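You operate a simulated robot arm through the tools that you are given. There is no shell and no other tool. Be economical: measure what you need, move in short steps, check, and stop when the job is done.

You run a simulated robot arm. Do the job below in one go: nothing can be reset, and whatever is moved stays where it is left.

## Task
Swap the blue bolt in the cream boss for the silver bolt and pull it tight.
Fine: hang the old bolt in the green rack; use the orange spanner and lay it back.
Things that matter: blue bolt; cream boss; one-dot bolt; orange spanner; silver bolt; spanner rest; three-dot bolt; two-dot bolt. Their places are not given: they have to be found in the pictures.

It is judged by the outcome, as a careful person would: the job done as asked, and still so three seconds after it is handed in. It fails if anything else is knocked over, pushed out of place, dropped, spilled or broken.

## Robot
A 6-joint arm with a two-finger parallel gripper, fixed in place. Base frame: the origin is at the foot of the arm, x ahead of it, y to its left, z up. Lengths are in mm, angles in rad, forces in N, time in s.
With the tool pointing down near the work surface it reaches from about 240 to 640 mm from the base axis. Its first joint turns from -1.152 to 1.152 rad. Payload 2.7 kg.
The TCP is the grasp point between the finger pads, 23 mm short of the fingertips. In the tool frame z runs along the fingers and y along their closing line. The gripper opens to 94 mm. The fingers are 38 mm wide and 10 mm thick; the gripper's body (54 by 96 mm) begins 39 mm behind the TCP.
Orientation is that of the tool frame in the base frame, as [roll, pitch, yaw] about the fixed x, y, z axes, in that order (R = Rz(yaw) Ry(pitch) Rx(roll)). With the fingers straight down and closing along the base's y, the tool's x points along the base's -x, its y along +y and its z along -z.

## Interface
- The arm moves only by the tool drive_tool. Its argument "plan" is a list that holds one entry, the list of rows, each a list of 7 numbers: the shift along the tool's x, y, z in mm, then the turn, a rotation vector about the tool's x, y, z in rad, then the closure, from 0 (fully open) to 1 (shut). In form: [[[dx, dy, dz, ax, ay, az, claw], ...]]. A call has 1 to 12 rows; each row shifts and turns the commanded pose from where the row before left it, along the tool's axes as they then stand. A row lasts 0.2 s, in which the tool goes at most 50 mm and 0.15 rad; a call with a longer step from one row to the next is refused whole, and so is a gripper value outside its range. Where a pose cannot be reached the arm comes as near as it can. A force on the tool above 40 N (or 10 N above the force at the start of the call, whichever is more), or a blocked arm, ends the call early, and 0.2 s more pass. The fingers move at their own pace (about 45 mm/s each) and stop on an object; they squeeze with about 38 N. The grip force told is the motor's: it shows also when the fingers shut on nothing. Time passes only in rows, and 0.2 s behind the last, so rows that do not move let the fingers close. The reply holds the time, the measured pose of the TCP, the force on the tool along the base axes, the opening and the grip force, in the units named above and with some noise, with the torque about the TCP (base axes, N m) and any sound that the robot's microphone picked up, and new pictures: "show" is both (left out), scene, wrist or none.
- Cameras (640 x 400 px; columns grow to the right, rows downward): "scene" is fixed at [92.4, -444.2, 1417.9]; the picture's right is [0.60, -0.80, 0.00], its down [-0.35, -0.27, -0.90] and it looks along [0.72, 0.54, -0.44] (base axes); focal length 235 px, centre (320, 200). "wrist" rides on the gripper at [86, 16, -74] in the tool frame; the picture's right is [-0.18, 0.98, 0.00], its down [-0.58, -0.11, -0.81] and it looks along [-0.79, -0.15, 0.59] (tool axes); focal length 243 px, centre (320, 200).
- pixel_to_xyz(camera, pixels): for up to 12 pixels [column, row] of the newest picture of that camera ("zoom" is the newest enlarged one), the place [x, y, z] in the base frame of the surface seen there, good to about 3 mm. It takes no simulated time.
- close_up(camera, box): a new picture of the part [left, top, right, bottom] of that camera's present view, enlarged. It takes no simulated time.
- job_done(): hands the job in; it is judged then, once.

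Work in short steps. Measure before you move; look again where a grasp or a placing could have gone wrong, and mend it. You have 80 turns and 200 pictures in all, those below and enlarged ones among them. Open the gripper and draw the arm clear of the work before you hand the job in, unless the task says otherwise; then end with one line.

The tools are called after "Call:" by a JSON object that holds its "name" and its "arguments". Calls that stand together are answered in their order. drive_tool: Moves the arm, as the interface text tells. Its arguments: {"type":"object","properties":{"plan":{"type":"array","items":{"type":"array","items":{"type":"array","items":{"type":"number"}}}},"show":{"type":"string","enum":["both","scene","wrist","none"]}},"required":["plan"]} The other tools are called the same way: pixel_to_xyz (camera, pixels) gives the place of the surface under pixels of a picture; close_up (camera, box) takes an enlarged picture of a part of a camera's view; job_done () hands the job in.

At the start:

```text
t: 0.0
eef_pos: [268.3, -117.8, 1345.2]
tcp_rot: [3.141, 0.001, -3.14]
ft_force: [0.2, 0.7, -0.1]
moment: [0.0, -0.01, -0.01]
gripper_width: 93.9
grip_force: 0.0
```

scene: 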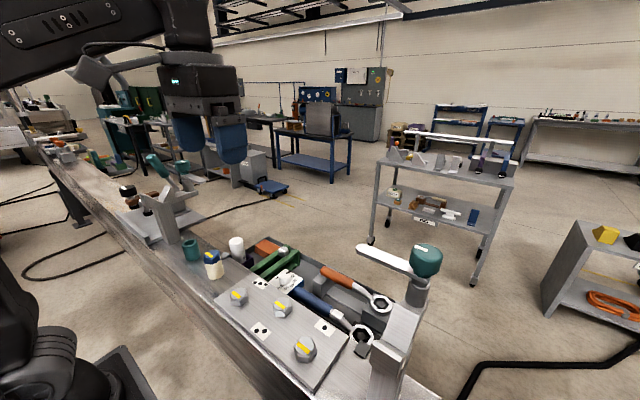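
wrist: 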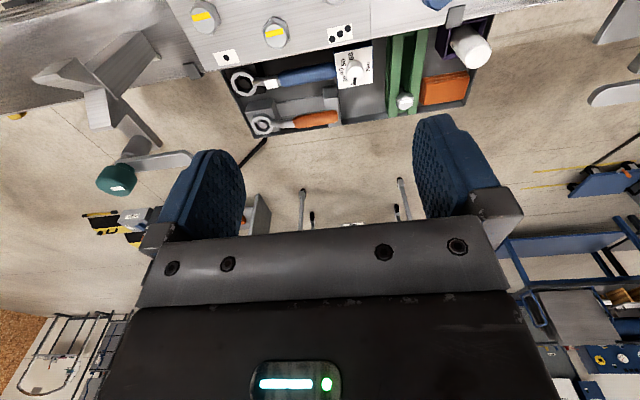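

The scene picture shows the plate with three bolts around (240-305, 295-350), a tray with spanners behind it, and a cream/blue piece near (213,265). I'll enlarge these areas first.

Call:
{"name": "close_up", "arguments": {"camera": "scene", "box": [170, 220, 430, 390]}}

Call:
{"name": "close_up", "arguments": {"camera": "wrist", "box": [160, 0, 510, 150]}}

```text
2.35 times, centred on (300, 305) of scene
```

zoom: 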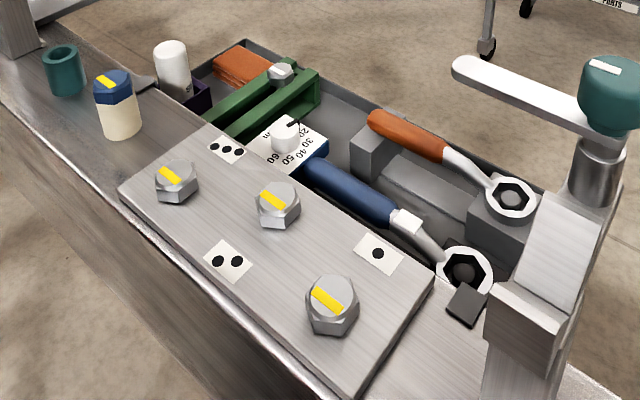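

```text
1.83 times, centred on (335, 75) of wrist
```

zoom: 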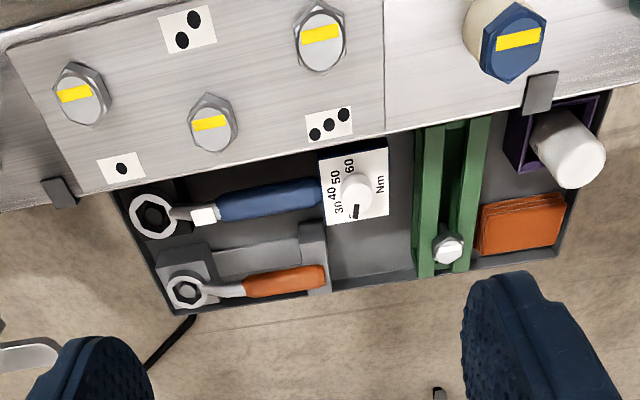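

The blue bolt sits in the cream boss (zoom ~(115,85)). The silver bolt hangs in the green rack and the orange spanner lies in the tray. I'll measure these in the wrist zoom.

Call:
{"name": "pixel_to_xyz", "arguments": {"camera": "zoom", "pixels": [[518, 38], [480, 20], [447, 248], [430, 130], [478, 130], [454, 180], [187, 291], [230, 290], [260, 285], [315, 278], [425, 270], [570, 145]]}}

Call:
{"name": "close_up", "arguments": {"camera": "scene", "box": [180, 225, 310, 305]}}

Call:
{"name": "close_up", "arguments": {"camera": "scene", "box": [300, 250, 430, 330]}}

```text
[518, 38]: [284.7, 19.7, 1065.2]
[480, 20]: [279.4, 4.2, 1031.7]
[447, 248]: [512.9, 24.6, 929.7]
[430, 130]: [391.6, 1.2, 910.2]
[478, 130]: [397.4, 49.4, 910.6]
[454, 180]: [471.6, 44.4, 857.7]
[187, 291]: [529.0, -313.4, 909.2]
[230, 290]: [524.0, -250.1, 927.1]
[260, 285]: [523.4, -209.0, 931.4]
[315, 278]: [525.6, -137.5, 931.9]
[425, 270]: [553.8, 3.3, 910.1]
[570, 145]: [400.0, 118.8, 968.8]
```

```text
4.92 times, centred on (245, 265) of scene
```

zoom: 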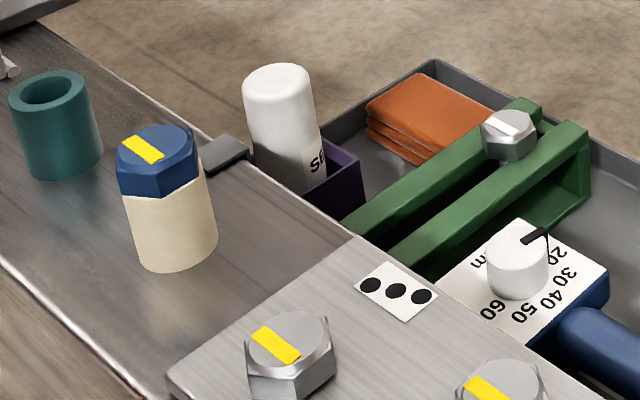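

```text
4.92 times, centred on (365, 290) of scene
```

zoom: 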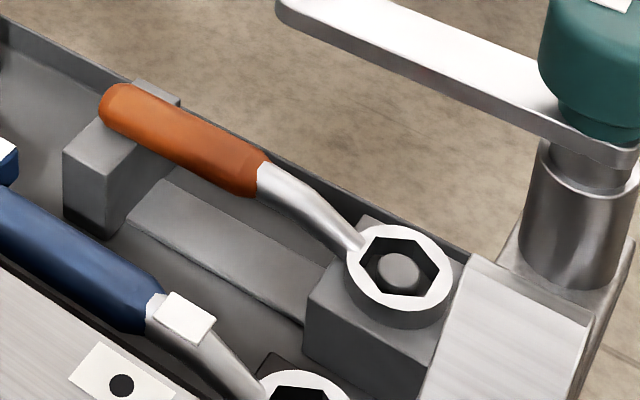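

Next I measure the boss, the bench top and the spanner geometry. The last zoom covers the spanner.

Call:
{"name": "pixel_to_xyz", "arguments": {"camera": "zoom", "pixels": [[398, 268], [350, 265], [448, 265], [400, 232], [400, 300], [260, 175], [120, 100], [180, 135], [230, 165], [310, 205], [90, 160], [340, 320]]}}

Call:
{"name": "pixel_to_xyz", "arguments": {"camera": "scene", "pixels": [[211, 252], [206, 256], [219, 253], [215, 278], [200, 280], [282, 252], [288, 250], [275, 258], [290, 258], [230, 285], [237, 244], [192, 240]]}}

```text
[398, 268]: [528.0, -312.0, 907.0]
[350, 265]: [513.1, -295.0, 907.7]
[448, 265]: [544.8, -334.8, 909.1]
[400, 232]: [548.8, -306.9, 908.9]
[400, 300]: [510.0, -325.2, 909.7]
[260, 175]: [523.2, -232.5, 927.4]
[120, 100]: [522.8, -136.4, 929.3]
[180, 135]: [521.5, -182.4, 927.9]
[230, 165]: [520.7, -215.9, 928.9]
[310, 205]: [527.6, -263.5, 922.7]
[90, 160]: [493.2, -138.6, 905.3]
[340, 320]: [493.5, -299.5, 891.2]
```

```text
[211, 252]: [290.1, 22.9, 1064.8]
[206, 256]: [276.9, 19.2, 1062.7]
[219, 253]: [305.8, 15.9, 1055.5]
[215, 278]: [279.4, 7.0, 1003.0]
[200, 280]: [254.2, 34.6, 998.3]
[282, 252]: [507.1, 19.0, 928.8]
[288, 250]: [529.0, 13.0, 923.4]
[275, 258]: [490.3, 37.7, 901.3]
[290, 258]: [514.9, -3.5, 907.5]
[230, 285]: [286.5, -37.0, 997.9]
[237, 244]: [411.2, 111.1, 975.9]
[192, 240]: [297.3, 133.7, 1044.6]
```

The bench top is at z≈998 and the blue head is at about (287,20) with its top at z≈1065. I'll move to a pose above it to see the hex orientation and get better measurements.

Call:
{"name": "drive_tool", "arguments": {"plan": [[[-3, 23, 35, 0, 0, 0, 0], [-3, 23, 35, 0, 0, 0, 0], [-3, 23, 35, 0, 0, 0, 0], [-3, 23, 35, 0, 0, 0, 0], [-3, 23, 35, 0, 0, 0, 0], [-3, 23, 35, 0, 0, 0, 0], [0, 0, 0, 0, 0, 0, 0]]]}}

```text
t: 1.6
eef_pos: [283.1, 18.3, 1138.4]
tcp_rot: [-3.142, 0.001, -3.141]
ft_force: [0.1, 0.5, -0.5]
moment: [0.0, 0.0, 0.01]
gripper_width: 94.1
grip_force: 0.0
```

scene: 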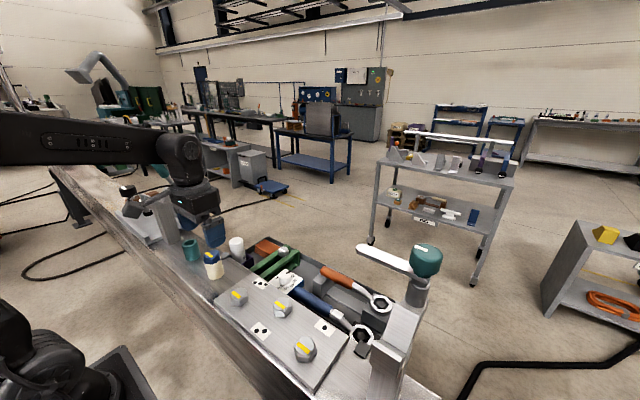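
wrist: 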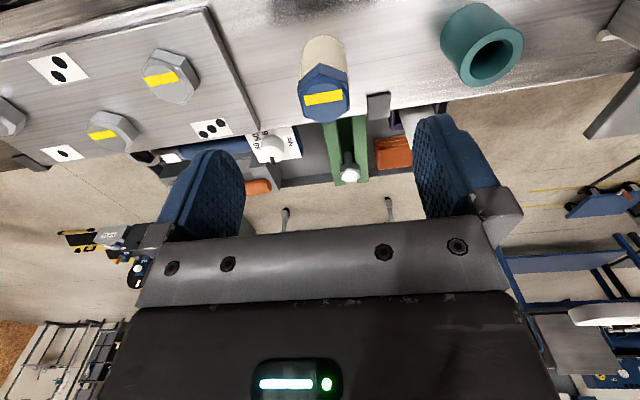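

The blue bolt shows at (323,95) in the wrist view. I'll zoom in on it for hex orientation and coordinates.

Call:
{"name": "close_up", "arguments": {"camera": "wrist", "box": [270, 30, 382, 130]}}

Call:
{"name": "pixel_to_xyz", "arguments": {"camera": "wrist", "pixels": [[323, 97], [305, 97], [342, 97], [321, 60], [322, 68], [345, 100], [505, 55], [365, 140], [350, 173], [335, 135], [430, 100], [310, 115]]}}

```text
4.00 times, centred on (326, 80) of wrist
```

zoom: 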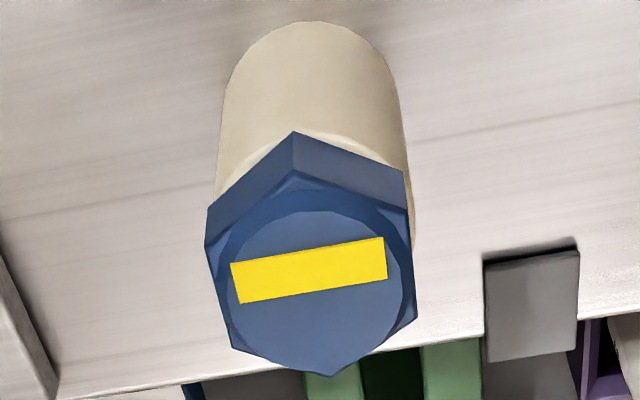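

```text
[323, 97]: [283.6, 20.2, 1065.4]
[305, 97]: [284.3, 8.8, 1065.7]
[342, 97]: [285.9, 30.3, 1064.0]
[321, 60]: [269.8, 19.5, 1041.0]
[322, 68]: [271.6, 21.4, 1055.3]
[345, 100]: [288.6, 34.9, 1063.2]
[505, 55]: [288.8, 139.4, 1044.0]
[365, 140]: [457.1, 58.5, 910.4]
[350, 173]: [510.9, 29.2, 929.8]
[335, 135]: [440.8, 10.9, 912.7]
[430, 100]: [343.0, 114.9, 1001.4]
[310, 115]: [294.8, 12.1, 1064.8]
```

The hex flats face ±y, so the present finger direction fits. I'll descend to z≈1068, grip the head and feel whether it turns by hand.

Call:
{"name": "drive_tool", "arguments": {"plan": [[[-2, 2, 30, 0, 0, 0, 0.2], [0, 0, 30, 0, 0, 0, 0.3], [0, 0, 10, 0, 0, 0, 0.3], [0, 0, 0, 0, 0, 0, 0.9], [0, 0, 0, 0, 0, 0, 0.9], [0, 0, 0, 0, 0, 0, 0.9], [0, 0, 0, 0, 0, 0, 0.9]]]}}

```text
t: 3.2
eef_pos: [285.2, 20.9, 1068.3]
tcp_rot: [-3.14, -0.001, -3.141]
ft_force: [1.7, -8.0, -0.4]
moment: [-0.17, -0.11, -0.06]
gripper_width: 33.5
grip_force: 37.5
```

scene: 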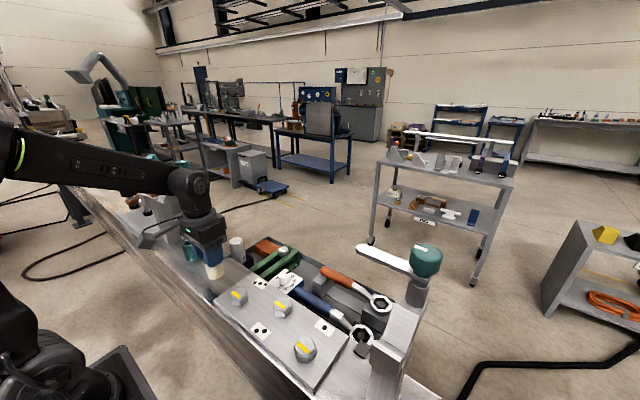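
wrist: 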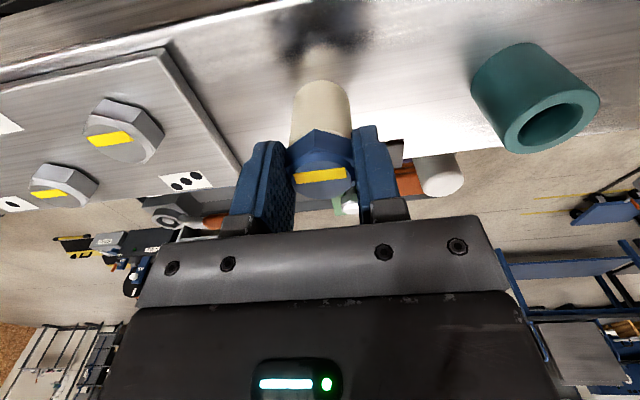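

The grip is on the flats at 33.5 mm. I'll try a small counter-clockwise twist (negative about tool z).

Call:
{"name": "drive_tool", "arguments": {"plan": [[[0, 0, 0, 0, 0, -0.08, 0.9], [0, 0, 0, 0, 0, -0.08, 0.9], [0, 0, 0, 0, 0, -0.08, 0.9]]], "show": "wrist"}}

```text
t: 4.1
eef_pos: [287.3, 19.2, 1067.2]
tcp_rot: [-3.136, -0.004, -2.904]
ft_force: [-7.5, -6.1, 7.0]
moment: [-0.01, -0.15, -0.04]
gripper_width: 33.6
grip_force: 38.1
stopped in row 3: the force on the tool passed its limit (the readings are from after the stop); the commanded pose is now the measured one
```

wrist: 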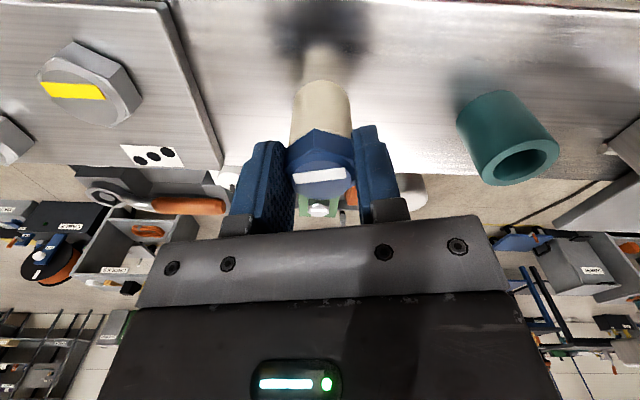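

The stripe went from yellow to white, so the bolt has broken loose and turns by hand. I'll continue in small steps and watch the forces.

Call:
{"name": "drive_tool", "arguments": {"plan": [[[0, 0, 0, 0, 0, -0.1, 0.9], [0, 0, 0, 0, 0, -0.1, 0.9], [0, 0, 0, 0, 0, -0.1, 0.9], [0, 0, 0, 0, 0, -0.1, 0.9], [0, 0, 0, 0, 0, -0.1, 0.9], [0, 0, 0, 0, 0, -0.1, 0.9]]], "show": "none"}}

```text
t: 5.5
eef_pos: [287.6, 16.1, 1068.6]
tcp_rot: [-3.138, -0.009, -2.301]
ft_force: [-6.6, -31.6, 7.4]
moment: [-0.09, -0.26, -0.07]
gripper_width: 33.7
grip_force: 37.8
```

A side force of −31 N shows my grip is off the bolt axis along x, with the true axis nearer x≈290. I'll open and raise a little to re-measure the centre.

Call:
{"name": "drive_tool", "arguments": {"plan": [[[0, 0, 0, 0, 0, 0, 0.4], [0, 0, 0, 0, 0, 0, 0.3], [0, 0, -20, 0, 0, 0, 0.3], [0, 0, -20, 0, 0, 0.0, 0.3]]], "show": "wrist"}}

Call:
{"name": "close_up", "arguments": {"camera": "scene", "box": [180, 225, 260, 285]}}

Call:
{"name": "close_up", "arguments": {"camera": "wrist", "box": [260, 40, 400, 200]}}

```text
t: 6.5
eef_pos: [290.3, 18.3, 1108.7]
tcp_rot: [3.141, -0.007, -2.305]
ft_force: [0.0, 0.0, 0.4]
moment: [-0.01, 0.03, -0.03]
gripper_width: 65.7
grip_force: 0.1
```

wrist: 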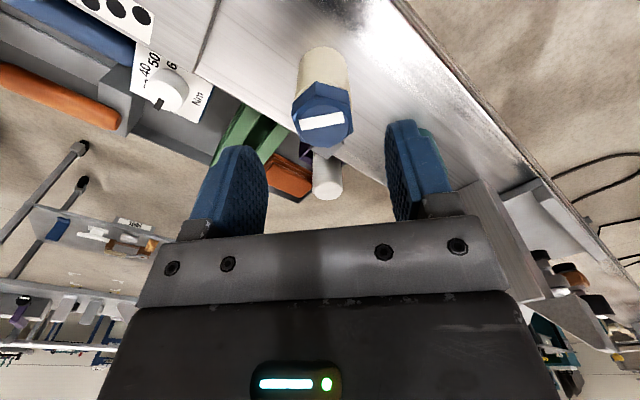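

```text
6.67 times, centred on (220, 255) of scene
```

zoom: 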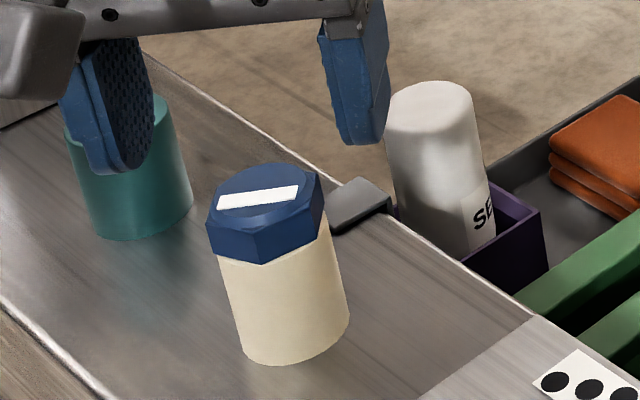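

```text
2.50 times, centred on (330, 120) of wrist
```

zoom: 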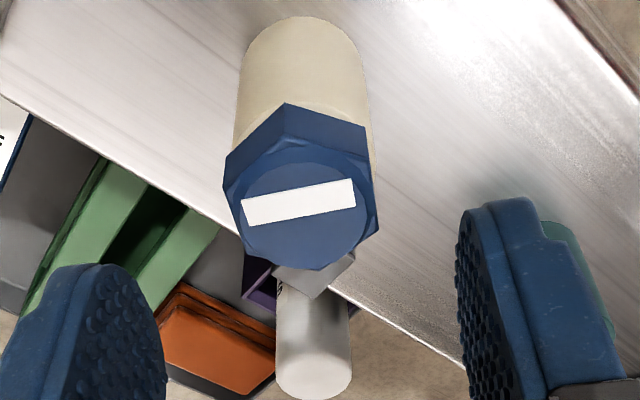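

Now I'll measure the head centre and edges in this zoom.

Call:
{"name": "pixel_to_xyz", "arguments": {"camera": "zoom", "pixels": [[298, 203], [248, 210], [350, 195], [310, 145], [305, 250], [300, 218], [320, 262], [285, 110], [305, 30], [300, 90], [362, 225], [240, 190]]}}

```text
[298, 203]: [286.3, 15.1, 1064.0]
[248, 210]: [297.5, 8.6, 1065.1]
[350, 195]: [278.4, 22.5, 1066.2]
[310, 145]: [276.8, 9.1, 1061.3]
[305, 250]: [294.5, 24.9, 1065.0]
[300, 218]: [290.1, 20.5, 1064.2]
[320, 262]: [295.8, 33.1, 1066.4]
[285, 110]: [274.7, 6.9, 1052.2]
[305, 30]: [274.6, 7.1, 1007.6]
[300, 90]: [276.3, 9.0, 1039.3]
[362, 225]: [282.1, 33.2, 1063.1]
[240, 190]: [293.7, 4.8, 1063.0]
```

The axis is at about (288, 20). I'll shift 3 mm along tool y, descend and regrip.

Call:
{"name": "drive_tool", "arguments": {"plan": [[[0, 3, 20, 0, 0, 0, 0.3], [0, 0, 20, 0, 0, 0, 0.3], [0, 0, 0, 0, 0, 0, 0.9], [0, 0, 0, 0, 0, 0, 0.9], [0, 0, 0, 0, 0, 0, 0.9]]], "show": "none"}}

```text
t: 7.7
eef_pos: [286.7, 18.4, 1067.1]
tcp_rot: [-3.137, -0.007, -2.303]
ft_force: [16.5, -23.3, -2.8]
moment: [-0.53, -0.31, -0.11]
gripper_width: 33.4
grip_force: 38.3
```

The grip force lies along tool y at about −28 N. Combined with the first grip, that puts the true axis near (291, 20). I'll open slightly, shift and regrip.

Call:
{"name": "drive_tool", "arguments": {"plan": [[[0, 0, 0, 0, 0, 0, 0.5], [0, 0, 0, 0, 0, 0, 0.5], [-2, -2.5, 0, 0, 0, 0, 0.5], [0, 0, 0, 0, 0, 0, 0.9], [0, 0, 0, 0, 0, 0, 0.9], [0, 0, 0, 0, 0, 0, 0.9]]], "show": "none"}}

```text
t: 9.1
eef_pos: [290.1, 19.3, 1069.0]
tcp_rot: [-3.139, -0.003, -2.303]
ft_force: [11.2, -15.7, -1.1]
moment: [-0.36, -0.26, -0.03]
gripper_width: 33.3
grip_force: 38.1
```

The side force is down to about −19 N, which is tolerable. I'll turn a bit and see how the force evolves.

Call:
{"name": "drive_tool", "arguments": {"plan": [[[0, -1.5, 0, 0, 0, 0, 0.9], [0, 0, -0.2, 0, 0, -0.12, 0.9], [0, 0, -0.2, 0, 0, -0.12, 0.9], [0, 0, -0.2, 0, 0, -0.12, 0.9], [0, 0, -0.2, 0, 0, -0.12, 0.9], [0, 0, -0.2, 0, 0, -0.12, 0.9]]], "show": "none"}}

```text
t: 10.5
eef_pos: [288.7, 19.3, 1067.6]
tcp_rot: [-3.141, -0.008, -1.698]
ft_force: [14.9, -23.3, 0.3]
moment: [-0.13, -0.47, -0.01]
gripper_width: 33.5
grip_force: 38.2
```

The forces don't match the measured positions, so I suspect reading noise. I'll open, hold still and read, with a picture.

Call:
{"name": "drive_tool", "arguments": {"plan": [[[0, 0, 0, 0, 0, 0, 0.4], [0, 0, 0, 0, 0, 0, 0.4], [0, 0, 0, 0, 0, 0, 0.4]]], "show": "wrist"}}

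Call:
{"name": "drive_tool", "arguments": {"plan": [[[0, 0, 0, 0, 0, 0, 0.4]]], "show": "none"}}

Call:
{"name": "drive_tool", "arguments": {"plan": [[[0, 0, 0, 0, 0, 0, 0.4]]], "show": "none"}}

Call:
{"name": "close_up", "arguments": {"camera": "scene", "box": [180, 225, 260, 285]}}

```text
t: 11.3
eef_pos: [288.7, 19.8, 1068.4]
tcp_rot: [3.139, -0.006, -1.705]
ft_force: [-0.5, 0.5, -1.1]
moment: [0.01, 0.02, 0.04]
gripper_width: 56.3
grip_force: 0.0
```

wrist: 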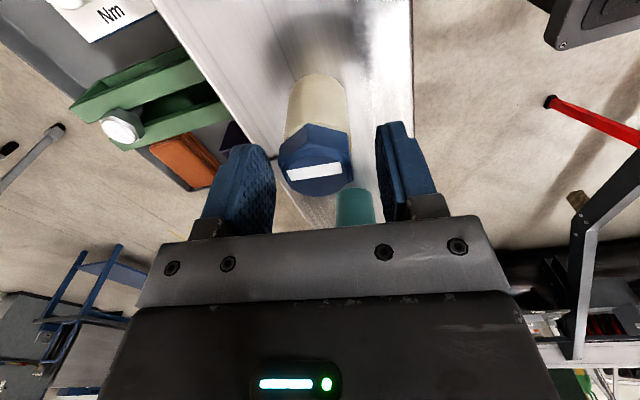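

```text
t: 11.7
eef_pos: [288.7, 20.2, 1067.8]
tcp_rot: [3.14, -0.005, -1.703]
ft_force: [-0.4, 0.0, -0.7]
moment: [-0.02, 0.02, -0.02]
gripper_width: 56.4
grip_force: 0.1
```

```text
t: 12.1
eef_pos: [288.8, 20.2, 1068.5]
tcp_rot: [3.14, -0.006, -1.704]
ft_force: [-0.1, 0.4, -0.4]
moment: [0.01, 0.0, -0.01]
gripper_width: 56.4
grip_force: 0.0
```

```text
6.67 times, centred on (220, 255) of scene
```

zoom: 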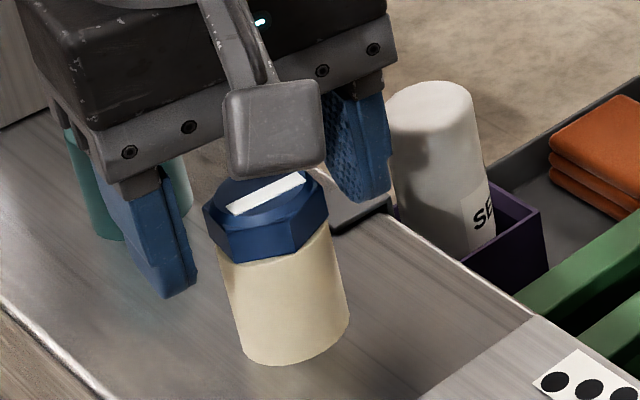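

Readings are good to about ±0.5 mm, and the arm is stiff, so small offsets give those side forces. I'll nudge under 1 mm, regrip and turn about 1.2 rad more.

Call:
{"name": "drive_tool", "arguments": {"plan": [[[0.7, -0.5, 0, 0, 0, 0, 0.9], [0, 0, 0, 0, 0, 0, 0.9], [0, 0, 0, 0, 0, 0, 0.9], [0, 0, -0.2, 0, 0, -0.15, 0.9], [0, 0, -0.2, 0, 0, -0.15, 0.9], [0, 0, -0.2, 0, 0, -0.15, 0.9], [0, 0, -0.2, 0, 0, -0.15, 0.9], [0, 0, -0.2, 0, 0, -0.15, 0.9], [0, 0, -0.2, 0, 0, -0.15, 0.9], [0, 0, -0.2, 0, 0, -0.15, 0.9], [0, 0, -0.2, 0, 0, -0.15, 0.9]]], "show": "wrist"}}

```text
t: 14.5
eef_pos: [291.6, 18.9, 1070.2]
tcp_rot: [3.138, -0.006, -0.499]
ft_force: [32.1, -8.1, -3.8]
moment: [-0.08, -0.34, -0.02]
gripper_width: 33.4
grip_force: 37.5
```

wrist: 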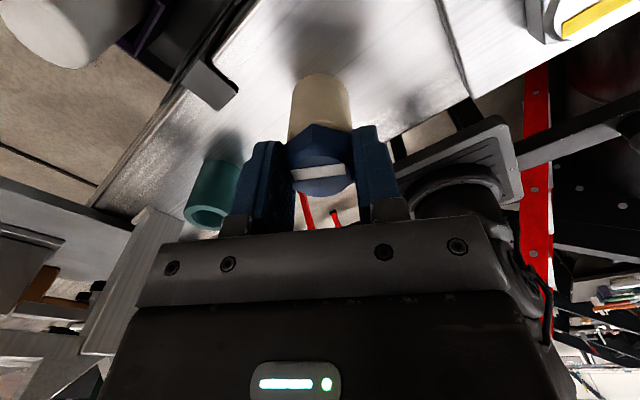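

It turned 2.64 rad in total. I'll test with a gentle lift whether it is free, and also open the view afterwards.

Call:
{"name": "drive_tool", "arguments": {"plan": [[[0, 0, -2, 0, 0, 0, 0.9], [0, 0, -2, 0, 0, 0, 0.9]]], "show": "none"}}

```text
t: 15.1
eef_pos: [288.8, 19.9, 1071.0]
tcp_rot: [3.139, 0.004, -0.504]
ft_force: [22.1, 8.9, -26.3]
moment: [0.07, -0.32, 0.07]
gripper_width: 33.7
grip_force: 37.7
```

It is still threaded (−26 N on the lift). I'll open, rewind the wrist by π (three flats) in two calls, and regrip.

Call:
{"name": "drive_tool", "arguments": {"plan": [[[0, 0, 2, 0, 0, 0, 0.9], [0, 0, 0, 0, 0, 0, 0.35], [0, 0, 0, 0, 0, 0, 0.35], [0, 0, 0, 0, 0, 0.1496, 0.35], [0, 0, 0, 0, 0, 0.1496, 0.35], [0, 0, 0, 0, 0, 0.1496, 0.35], [0, 0, 0, 0, 0, 0.1496, 0.35], [0, 0, 0, 0, 0, 0.1496, 0.35], [0, 0, 0, 0, 0, 0.1496, 0.35], [0, 0, 0, 0, 0, 0.1496, 0.35], [0, 0, 0, 0, 0, 0.1496, 0.35], [0, 0, 0, 0, 0, 0.1496, 0.35]]], "show": "none"}}

Call:
{"name": "drive_tool", "arguments": {"plan": [[[0, 0, 0, 0, 0, 0.1496, 0.35], [0, 0, 0, 0, 0, 0.1496, 0.35], [0, 0, 0, 0, 0, 0.1496, 0.35], [0, 0, 0, 0, 0, 0.1496, 0.35], [0, 0, 0, 0, 0, 0.1496, 0.35], [0, 0, 0, 0, 0, 0.1496, 0.35], [0, 0, 0, 0, 0, 0.1496, 0.35], [0, 0, 0, 0, 0, 0.1496, 0.35], [0, 0, 0, 0, 0, 0.1496, 0.35], [0, 0, 0, 0, 0, 0.1496, 0.35], [0, 0, 0, 0, 0, 0.1496, 0.35], [0, 0, 0, 0, 0, 0.1496, 0.35]]], "show": "wrist"}}

```text
t: 17.7
eef_pos: [289.7, 19.0, 1071.7]
tcp_rot: [3.138, -0.004, -1.852]
ft_force: [0.8, -0.7, 0.2]
moment: [-0.01, 0.0, 0.0]
gripper_width: 61.1
grip_force: 0.1
```

```text
t: 20.3
eef_pos: [289.1, 19.5, 1072.7]
tcp_rot: [-3.134, -0.001, 2.635]
ft_force: [0.7, -0.2, -0.3]
moment: [0.05, 0.01, 0.03]
gripper_width: 61.3
grip_force: 0.1
```

wrist: 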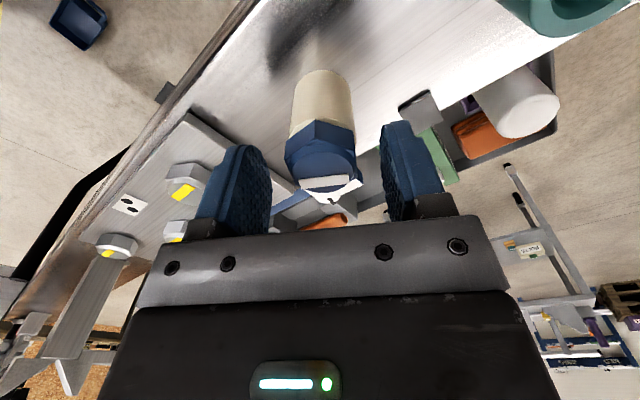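

The wrist reached yaw 2.635, aligned with the flats. A quick measure of the head height tells how far it has risen.

Call:
{"name": "pixel_to_xyz", "arguments": {"camera": "wrist", "pixels": [[325, 182], [320, 160], [318, 125], [318, 110], [345, 160], [298, 160]]}}

Call:
{"name": "close_up", "arguments": {"camera": "scene", "box": [180, 225, 260, 285]}}

```text
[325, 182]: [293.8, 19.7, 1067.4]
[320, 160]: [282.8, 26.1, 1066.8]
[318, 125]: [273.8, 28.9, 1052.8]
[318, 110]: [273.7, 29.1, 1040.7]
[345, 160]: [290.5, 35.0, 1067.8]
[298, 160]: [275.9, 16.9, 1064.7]
```

```text
6.67 times, centred on (220, 255) of scene
```

zoom: 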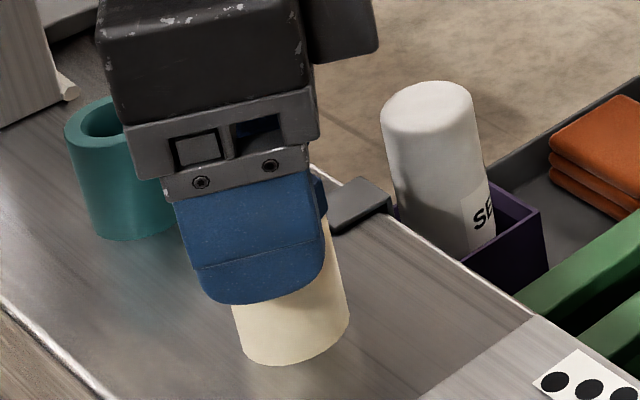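

The head has risen about 2 mm. I'll regrip and turn about another 3 rad over two calls.

Call:
{"name": "drive_tool", "arguments": {"plan": [[[0, 0, 1.5, 0, 0, 0, 0.9], [0, 0, 0, 0, 0, 0, 0.9], [0, 0, 0, 0, 0, 0, 0.9], [0, 0, -0.1, 0, 0, -0.15, 0.9], [0, 0, -0.1, 0, 0, -0.15, 0.9], [0, 0, -0.1, 0, 0, -0.15, 0.9], [0, 0, -0.1, 0, 0, -0.15, 0.9], [0, 0, -0.1, 0, 0, -0.15, 0.9], [0, 0, -0.1, 0, 0, -0.15, 0.9], [0, 0, -0.1, 0, 0, -0.15, 0.9], [0, 0, -0.1, 0, 0, -0.15, 0.9], [0, 0, -0.1, 0, 0, -0.15, 0.9]]], "show": "none"}}

Call:
{"name": "drive_tool", "arguments": {"plan": [[[0, 0, -0.1, 0, 0, -0.15, 0.9], [0, 0, -0.1, 0, 0, -0.15, 0.9], [0, 0, -0.1, 0, 0, -0.15, 0.9], [0, 0, -0.1, 0, 0, -0.15, 0.9], [0, 0, -0.1, 0, 0, -0.15, 0.9], [0, 0, -0.1, 0, 0, -0.15, 0.9], [0, 0, -0.1, 0, 0, -0.15, 0.9], [0, 0, -0.1, 0, 0, -0.15, 0.9], [0, 0, -0.1, 0, 0, -0.15, 0.9], [0, 0, -0.1, 0, 0, -0.15, 0.9], [0, 0, -0.1, 0, 0, -0.15, 0.9], [0, 0, 0, 0, 0, 0, 0.9]]], "show": "wrist"}}

```text
t: 22.9
eef_pos: [289.7, 19.8, 1071.1]
tcp_rot: [-3.139, -0.007, -2.292]
ft_force: [3.9, -16.1, 6.5]
moment: [0.49, -0.7, -0.06]
gripper_width: 33.5
grip_force: 38.2
```

```text
t: 25.5
eef_pos: [290.2, 19.9, 1071.2]
tcp_rot: [3.139, -0.003, -0.644]
ft_force: [16.5, -5.9, 8.8]
moment: [-0.51, -0.64, 0.01]
gripper_width: 33.5
grip_force: 38.2
```

wrist: 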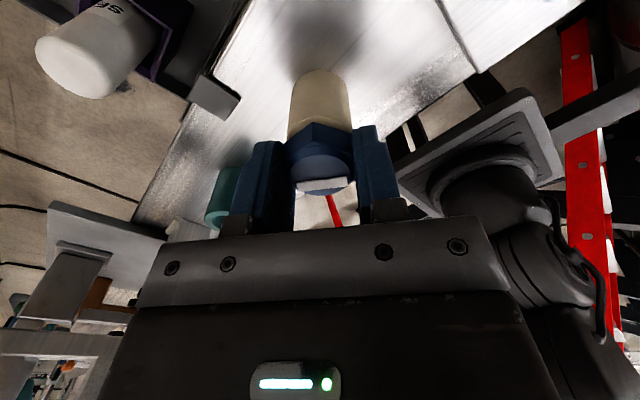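

It has turned 5.6 rad in total and the bolt pushes the tool up at +9 N. I'll test with a gentle lift again.

Call:
{"name": "drive_tool", "arguments": {"plan": [[[0, 0, -2, 0, 0, 0, 0.9], [0, 0, -2, 0, 0, 0, 0.9], [0, 0, -2, 0, 0, 0, 0.9]]], "show": "wrist"}}

```text
t: 26.3
eef_pos: [289.2, 20.6, 1074.7]
tcp_rot: [3.134, 0.003, -0.646]
ft_force: [19.2, -0.8, -29.2]
moment: [-0.07, -0.34, 0.03]
gripper_width: 33.8
grip_force: 38.1
```

wrist: 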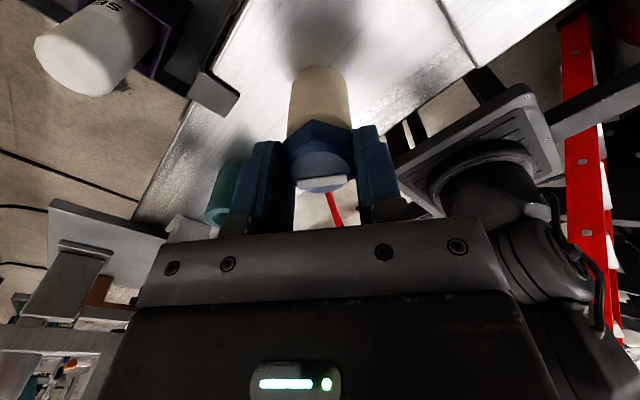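

It is still threaded, so I'll repeat: open, rewind π, regrip, turn about 3 rad.

Call:
{"name": "drive_tool", "arguments": {"plan": [[[0, 0, 3, 0, 0, 0, 0.9], [0, 0, 0, 0, 0, 0, 0.35], [0, 0, 0, 0, 0, 0, 0.35], [0, 0, 0, 0, 0, 0.1496, 0.35], [0, 0, 0, 0, 0, 0.1496, 0.35], [0, 0, 0, 0, 0, 0.1496, 0.35], [0, 0, 0, 0, 0, 0.1496, 0.35], [0, 0, 0, 0, 0, 0.1496, 0.35], [0, 0, 0, 0, 0, 0.1496, 0.35], [0, 0, 0, 0, 0, 0.1496, 0.35], [0, 0, 0, 0, 0, 0.1496, 0.35], [0, 0, 0, 0, 0, 0.1496, 0.35]]], "show": "none"}}

Call:
{"name": "drive_tool", "arguments": {"plan": [[[0, 0, 0, 0, 0, 0.1496, 0.35], [0, 0, 0, 0, 0, 0.1496, 0.35], [0, 0, 0, 0, 0, 0.1496, 0.35], [0, 0, 0, 0, 0, 0.1496, 0.35], [0, 0, 0, 0, 0, 0.1496, 0.35], [0, 0, 0, 0, 0, 0.1496, 0.35], [0, 0, 0, 0, 0, 0.1496, 0.35], [0, 0, 0, 0, 0, 0.1496, 0.35], [0, 0, 0, 0, 0, 0.1496, 0.35], [0, 0, 0, 0, 0, 0.1496, 0.35], [0, 0, 0, 0, 0, 0.1496, 0.35], [0, 0, 0, 0, 0, 0.1496, 0.35]]], "show": "wrist"}}

Call:
{"name": "close_up", "arguments": {"camera": "wrist", "box": [230, 50, 420, 220]}}

```text
t: 28.9
eef_pos: [289.4, 21.4, 1074.7]
tcp_rot: [3.14, -0.005, -1.995]
ft_force: [-0.5, -0.1, 0.3]
moment: [0.01, 0.01, 0.02]
gripper_width: 61.2
grip_force: 0.1
```

```text
t: 31.5
eef_pos: [288.3, 19.6, 1074.8]
tcp_rot: [-3.135, 0.0, 2.491]
ft_force: [-0.4, 0.0, -1.5]
moment: [-0.01, -0.01, 0.0]
gripper_width: 61.1
grip_force: 0.2
```

wrist: 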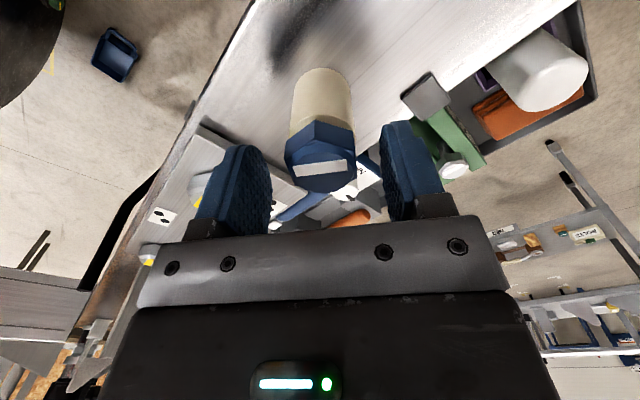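

```text
2.35 times, centred on (325, 135) of wrist
```

zoom: 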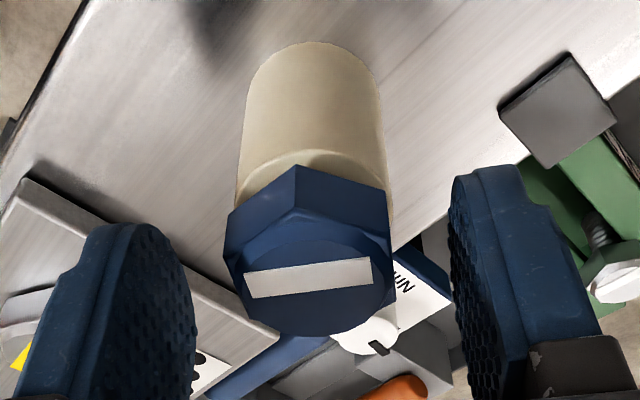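

The alignment is fine. I'll regrip 2 mm lower and turn about 3 rad, then lift-test.

Call:
{"name": "drive_tool", "arguments": {"plan": [[[0, 0, 2, 0, 0, 0, 0.9], [0, 0, 0, 0, 0, 0, 0.9], [0, 0, 0, 0, 0, 0, 0.9], [0, 0, -0.1, 0, 0, -0.15, 0.9], [0, 0, -0.1, 0, 0, -0.15, 0.9], [0, 0, -0.1, 0, 0, -0.15, 0.9], [0, 0, -0.1, 0, 0, -0.15, 0.9], [0, 0, -0.1, 0, 0, -0.15, 0.9], [0, 0, -0.1, 0, 0, -0.15, 0.9], [0, 0, -0.1, 0, 0, -0.15, 0.9], [0, 0, -0.1, 0, 0, -0.15, 0.9], [0, 0, -0.1, 0, 0, -0.15, 0.9]]], "show": "none"}}

Call:
{"name": "drive_tool", "arguments": {"plan": [[[0, 0, -0.1, 0, 0, -0.15, 0.9], [0, 0, -0.1, 0, 0, -0.15, 0.9], [0, 0, -0.1, 0, 0, -0.15, 0.9], [0, 0, -0.1, 0, 0, -0.15, 0.9], [0, 0, -0.1, 0, 0, -0.15, 0.9], [0, 0, -0.1, 0, 0, -0.15, 0.9], [0, 0, -0.1, 0, 0, -0.15, 0.9], [0, 0, -0.1, 0, 0, -0.15, 0.9], [0, 0, -0.1, 0, 0, -0.15, 0.9], [0, 0, -0.1, 0, 0, -0.15, 0.9], [0, 0, -0.1, 0, 0, -0.15, 0.9], [0, 0, 0, 0, 0, 0, 0.9]]], "show": "none"}}

Call:
{"name": "drive_tool", "arguments": {"plan": [[[0, 0, -2, 0, 0, 0, 0.9], [0, 0, -2, 0, 0, 0, 0.9], [0, 0, -2, 0, 0, 0, 0.9]]], "show": "wrist"}}

```text
t: 34.1
eef_pos: [288.8, 19.0, 1075.0]
tcp_rot: [-3.14, -0.004, -2.435]
ft_force: [-1.2, -0.9, -0.1]
moment: [-0.08, 0.05, -0.25]
gripper_width: 37.4
grip_force: 37.7
```

```text
t: 36.7
eef_pos: [290.4, 19.8, 1074.9]
tcp_rot: [3.138, -0.001, -0.787]
ft_force: [15.2, 6.8, -1.6]
moment: [0.32, -0.48, -0.89]
gripper_width: 37.7
grip_force: 38.7
```

```text
t: 37.5
eef_pos: [288.1, 20.1, 1081.3]
tcp_rot: [3.135, 0.0, -0.789]
ft_force: [-0.4, 0.4, -2.5]
moment: [-0.01, -0.03, 0.01]
gripper_width: 37.3
grip_force: 38.0
```

wrist: 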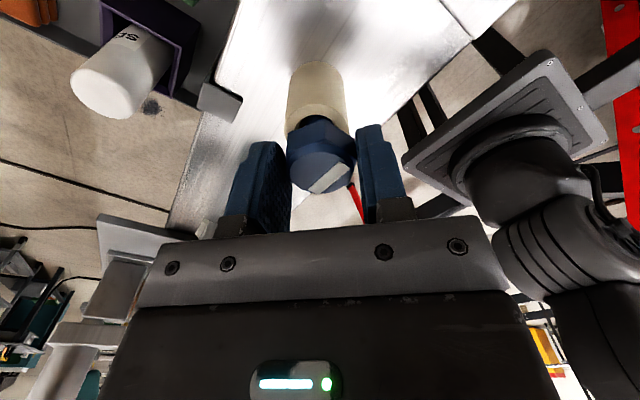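

The opening is 37.4 mm, so the head is held across its corners, but the lift met almost no resistance. I'll check whether the bolt is out.

Call:
{"name": "close_up", "arguments": {"camera": "wrist", "box": [230, 50, 420, 220]}}

Call:
{"name": "close_up", "arguments": {"camera": "scene", "box": [180, 225, 260, 285]}}

```text
2.35 times, centred on (325, 135) of wrist
```

zoom: 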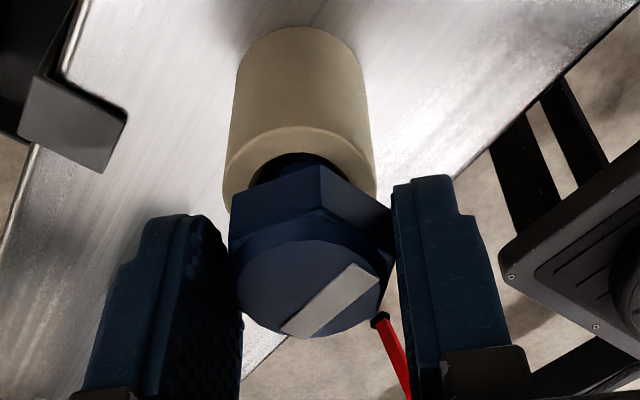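

```text
6.67 times, centred on (220, 255) of scene
```

zoom: 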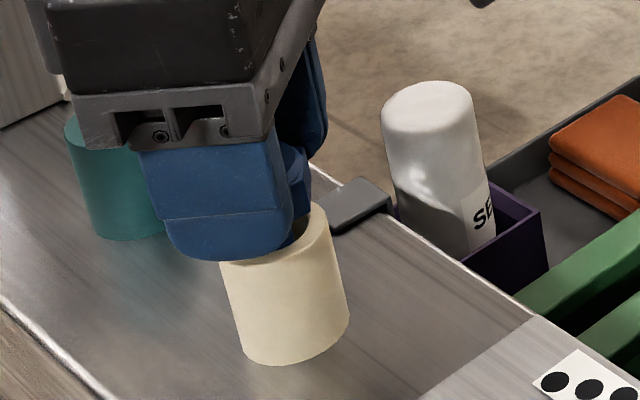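

The bolt is free and the shank shows above the boss. I'll lower it back, release, turn 0.52 rad to align with the flats and regrip securely.

Call:
{"name": "drive_tool", "arguments": {"plan": [[[0, 0, 3, 0, 0, 0, 0.9], [0, 0, 2.5, 0, 0, 0, 0.9], [0, 0, 0, 0, 0, 0, 0.4], [0, 0, 0, 0, 0, 0, 0.4], [0, 0, 0, 0, 0, 0.131, 0.4], [0, 0, 0, 0, 0, 0.131, 0.4], [0, 0, 0, 0, 0, 0.131, 0.4], [0, 0, 0, 0, 0, 0.131, 0.4], [0, 0, 0, 0, 0, 0, 0.4]]], "show": "wrist"}}

Call:
{"name": "close_up", "arguments": {"camera": "wrist", "box": [230, 50, 420, 220]}}

```text
t: 39.5
eef_pos: [287.2, 19.3, 1074.1]
tcp_rot: [3.137, -0.002, -1.314]
ft_force: [0.3, 0.6, 0.2]
moment: [0.0, 0.0, 0.0]
gripper_width: 56.3
grip_force: 0.2
```

wrist: 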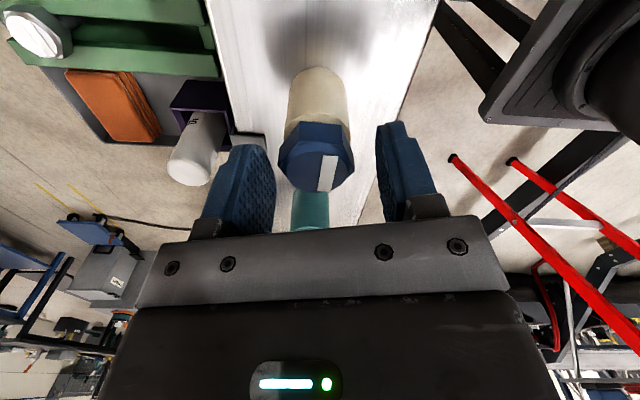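

```text
2.35 times, centred on (325, 135) of wrist
```

zoom: 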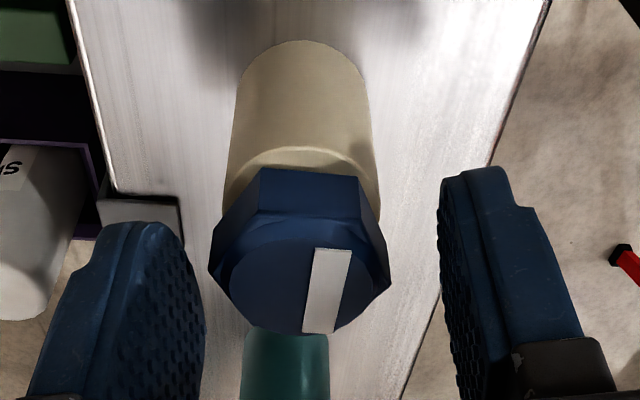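

The head is about 15° off, not 30°: the near flat is tilted ~0.28 rad in the tool frame where 0.52 is needed. I'll turn back 0.255 rad and close.

Call:
{"name": "drive_tool", "arguments": {"plan": [[[0, 0, 0, 0, 0, -0.1275, 0.4], [0, 0, 0, 0, 0, -0.1275, 0.4], [0, 0, 0, 0, 0, 0, 0.4], [0, 0, 0, 0, 0, 0, 0.9], [0, 0, 0, 0, 0, 0, 0.9], [0, 0, 0, 0, 0, 0, 0.9], [0, 0, 0, 0, 0, 0, 0.9]]], "show": "wrist"}}

```text
t: 41.1
eef_pos: [289.6, 21.3, 1075.4]
tcp_rot: [3.14, -0.003, -1.059]
ft_force: [11.4, 8.5, -0.5]
moment: [0.23, -0.25, -0.35]
gripper_width: 33.6
grip_force: 37.5
```

wrist: 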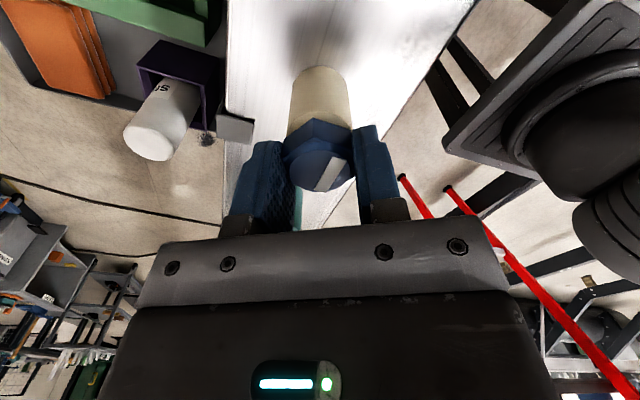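

The grip is firm on the flats at 33.6 mm. I'll lift it straight out.

Call:
{"name": "drive_tool", "arguments": {"plan": [[[0, 0, -5, 0, 0, 0, 0.9], [0, 0, -10, 0, 0, 0, 0.9], [0, 0, -20, 0, 0, 0, 0.9], [0, 0, -25, 0, 0, 0, 0.9], [0, 0, -25, 0, 0, 0, 0.9], [0, 0, 0, 0, 0, 0, 0.9]]]}}

Call:
{"name": "close_up", "arguments": {"camera": "scene", "box": [160, 190, 290, 290]}}

```text
t: 42.5
eef_pos: [288.6, 18.4, 1162.2]
tcp_rot: [3.136, -0.003, -1.057]
ft_force: [0.1, 0.3, -2.2]
moment: [0.0, -0.02, 0.01]
gripper_width: 33.5
grip_force: 38.1
```

scene: 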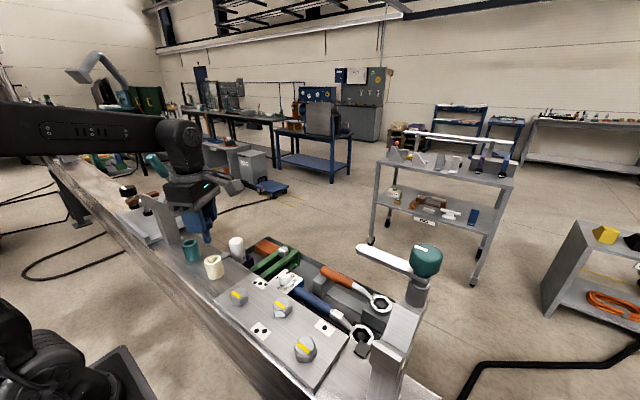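
wrist: 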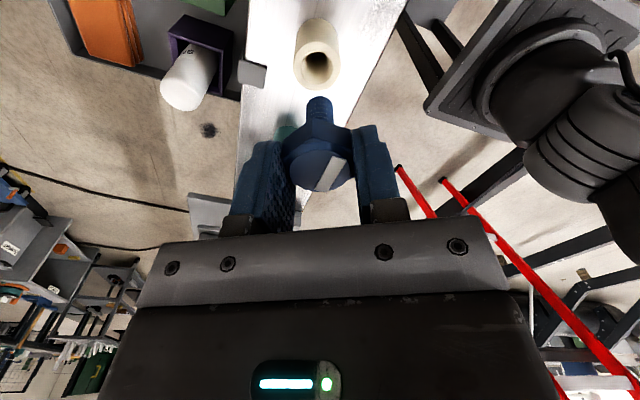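

```text
4.00 times, centred on (225, 240) of scene
```

zoom: 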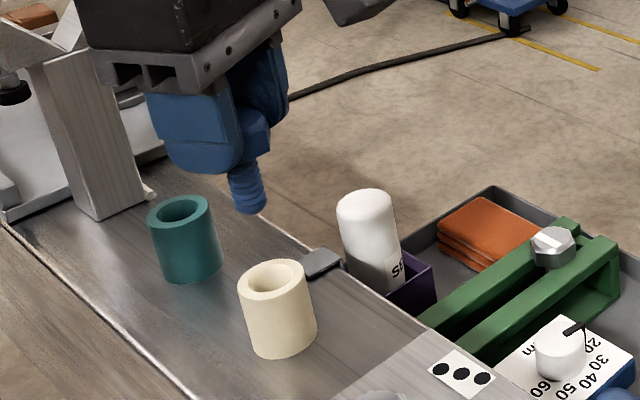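

The bolt is out. I'll measure the boss rim and the rack slot geometry.

Call:
{"name": "pixel_to_xyz", "arguments": {"camera": "wrist", "pixels": [[300, 68], [338, 68], [318, 49], [318, 84], [319, 103], [320, 125]]}}

Call:
{"name": "pixel_to_xyz", "arguments": {"camera": "zoom", "pixels": [[555, 243], [535, 235], [573, 250], [500, 272], [530, 290], [514, 281], [450, 305], [480, 325], [466, 318], [600, 245], [570, 222], [425, 322]]}}

Call:
{"name": "close_up", "arguments": {"camera": "scene", "box": [240, 235, 320, 285]}}

```text
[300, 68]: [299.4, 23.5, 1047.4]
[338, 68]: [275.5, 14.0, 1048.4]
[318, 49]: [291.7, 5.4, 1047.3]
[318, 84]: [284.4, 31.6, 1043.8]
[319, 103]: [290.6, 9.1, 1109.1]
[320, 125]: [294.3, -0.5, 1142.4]
```

```text
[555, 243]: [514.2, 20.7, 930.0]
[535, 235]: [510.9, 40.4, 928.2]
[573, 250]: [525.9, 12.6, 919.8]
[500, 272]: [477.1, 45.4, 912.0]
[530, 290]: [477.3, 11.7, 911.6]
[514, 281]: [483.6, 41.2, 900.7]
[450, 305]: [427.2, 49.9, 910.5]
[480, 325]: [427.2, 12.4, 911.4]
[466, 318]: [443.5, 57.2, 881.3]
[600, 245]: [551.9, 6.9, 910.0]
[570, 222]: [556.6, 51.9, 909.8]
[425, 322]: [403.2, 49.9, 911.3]
```

```text
8.00 times, centred on (280, 260) of scene
```

zoom: 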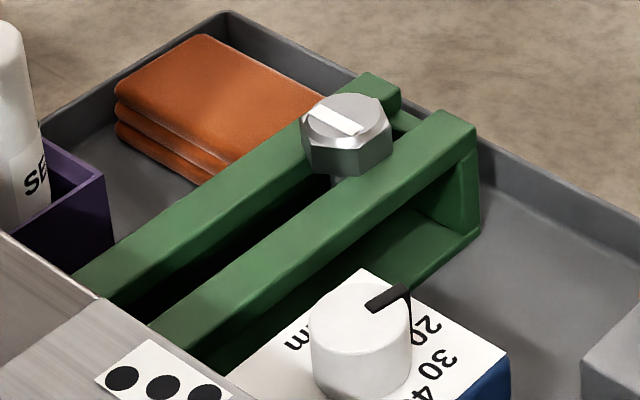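

I'll measure the rack bars' inner edges at x≈455 in this zoom.

Call:
{"name": "pixel_to_xyz", "arguments": {"camera": "zoom", "pixels": [[165, 240], [185, 250], [200, 260], [235, 275], [250, 288], [265, 298], [350, 130], [310, 130], [385, 130], [345, 105], [340, 150], [440, 130]]}}

Call:
{"name": "close_up", "arguments": {"camera": "wrist", "box": [260, 80, 380, 200]}}

```text
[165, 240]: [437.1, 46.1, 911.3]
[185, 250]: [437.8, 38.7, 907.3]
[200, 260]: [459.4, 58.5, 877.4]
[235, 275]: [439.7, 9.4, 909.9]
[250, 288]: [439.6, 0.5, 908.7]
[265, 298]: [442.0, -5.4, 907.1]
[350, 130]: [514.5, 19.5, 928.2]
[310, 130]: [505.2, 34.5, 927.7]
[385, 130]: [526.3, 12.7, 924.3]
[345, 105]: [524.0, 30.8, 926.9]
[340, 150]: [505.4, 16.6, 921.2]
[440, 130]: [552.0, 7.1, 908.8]
```

```text
3.33 times, centred on (320, 140) of wrist
```

zoom: 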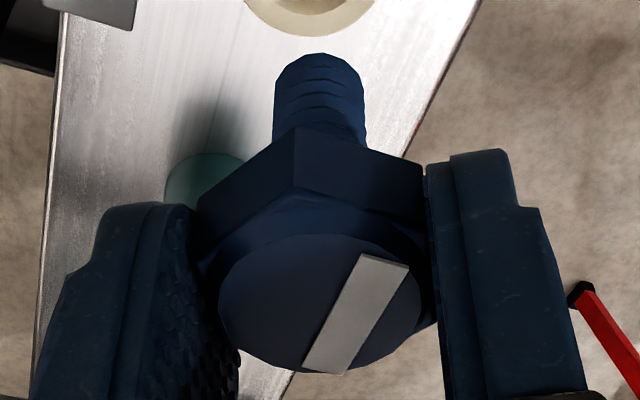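

Slot centre is y≈24.5. I'll rotate to yaw 0 (fingers closing along y, camera on the far side away from the bench) and see if the wrist gets there.

Call:
{"name": "pixel_to_xyz", "arguments": {"camera": "zoom", "pixels": [[270, 290], [320, 250], [295, 135], [293, 180], [320, 60], [318, 120]]}}

Call:
{"name": "drive_tool", "arguments": {"plan": [[[0, 0, 0, 0, 0, -0.132, 0.9], [0, 0, 0, 0, 0, -0.132, 0.9], [0, 0, 0, 0, 0, -0.132, 0.9], [0, 0, 0, 0, 0, -0.132, 0.9], [0, 0, 0, 0, 0, -0.132, 0.9], [0, 0, 0, 0, 0, -0.132, 0.9], [0, 0, 0, 0, 0, -0.132, 0.9], [0, 0, 0, 0, 0, -0.132, 0.9], [0, 0, 0, 0, 0, 0, 0.9]]], "show": "none"}}

```text
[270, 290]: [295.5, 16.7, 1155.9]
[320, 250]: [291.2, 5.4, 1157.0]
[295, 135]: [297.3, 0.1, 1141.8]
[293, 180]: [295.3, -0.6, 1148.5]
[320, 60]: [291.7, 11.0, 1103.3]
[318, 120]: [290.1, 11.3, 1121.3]
```

```text
t: 44.5
eef_pos: [289.7, 21.1, 1161.0]
tcp_rot: [3.137, 0.002, 0.0]
ft_force: [0.1, -0.2, -2.1]
moment: [-0.01, -0.01, -0.01]
gripper_width: 33.4
grip_force: 38.2
```

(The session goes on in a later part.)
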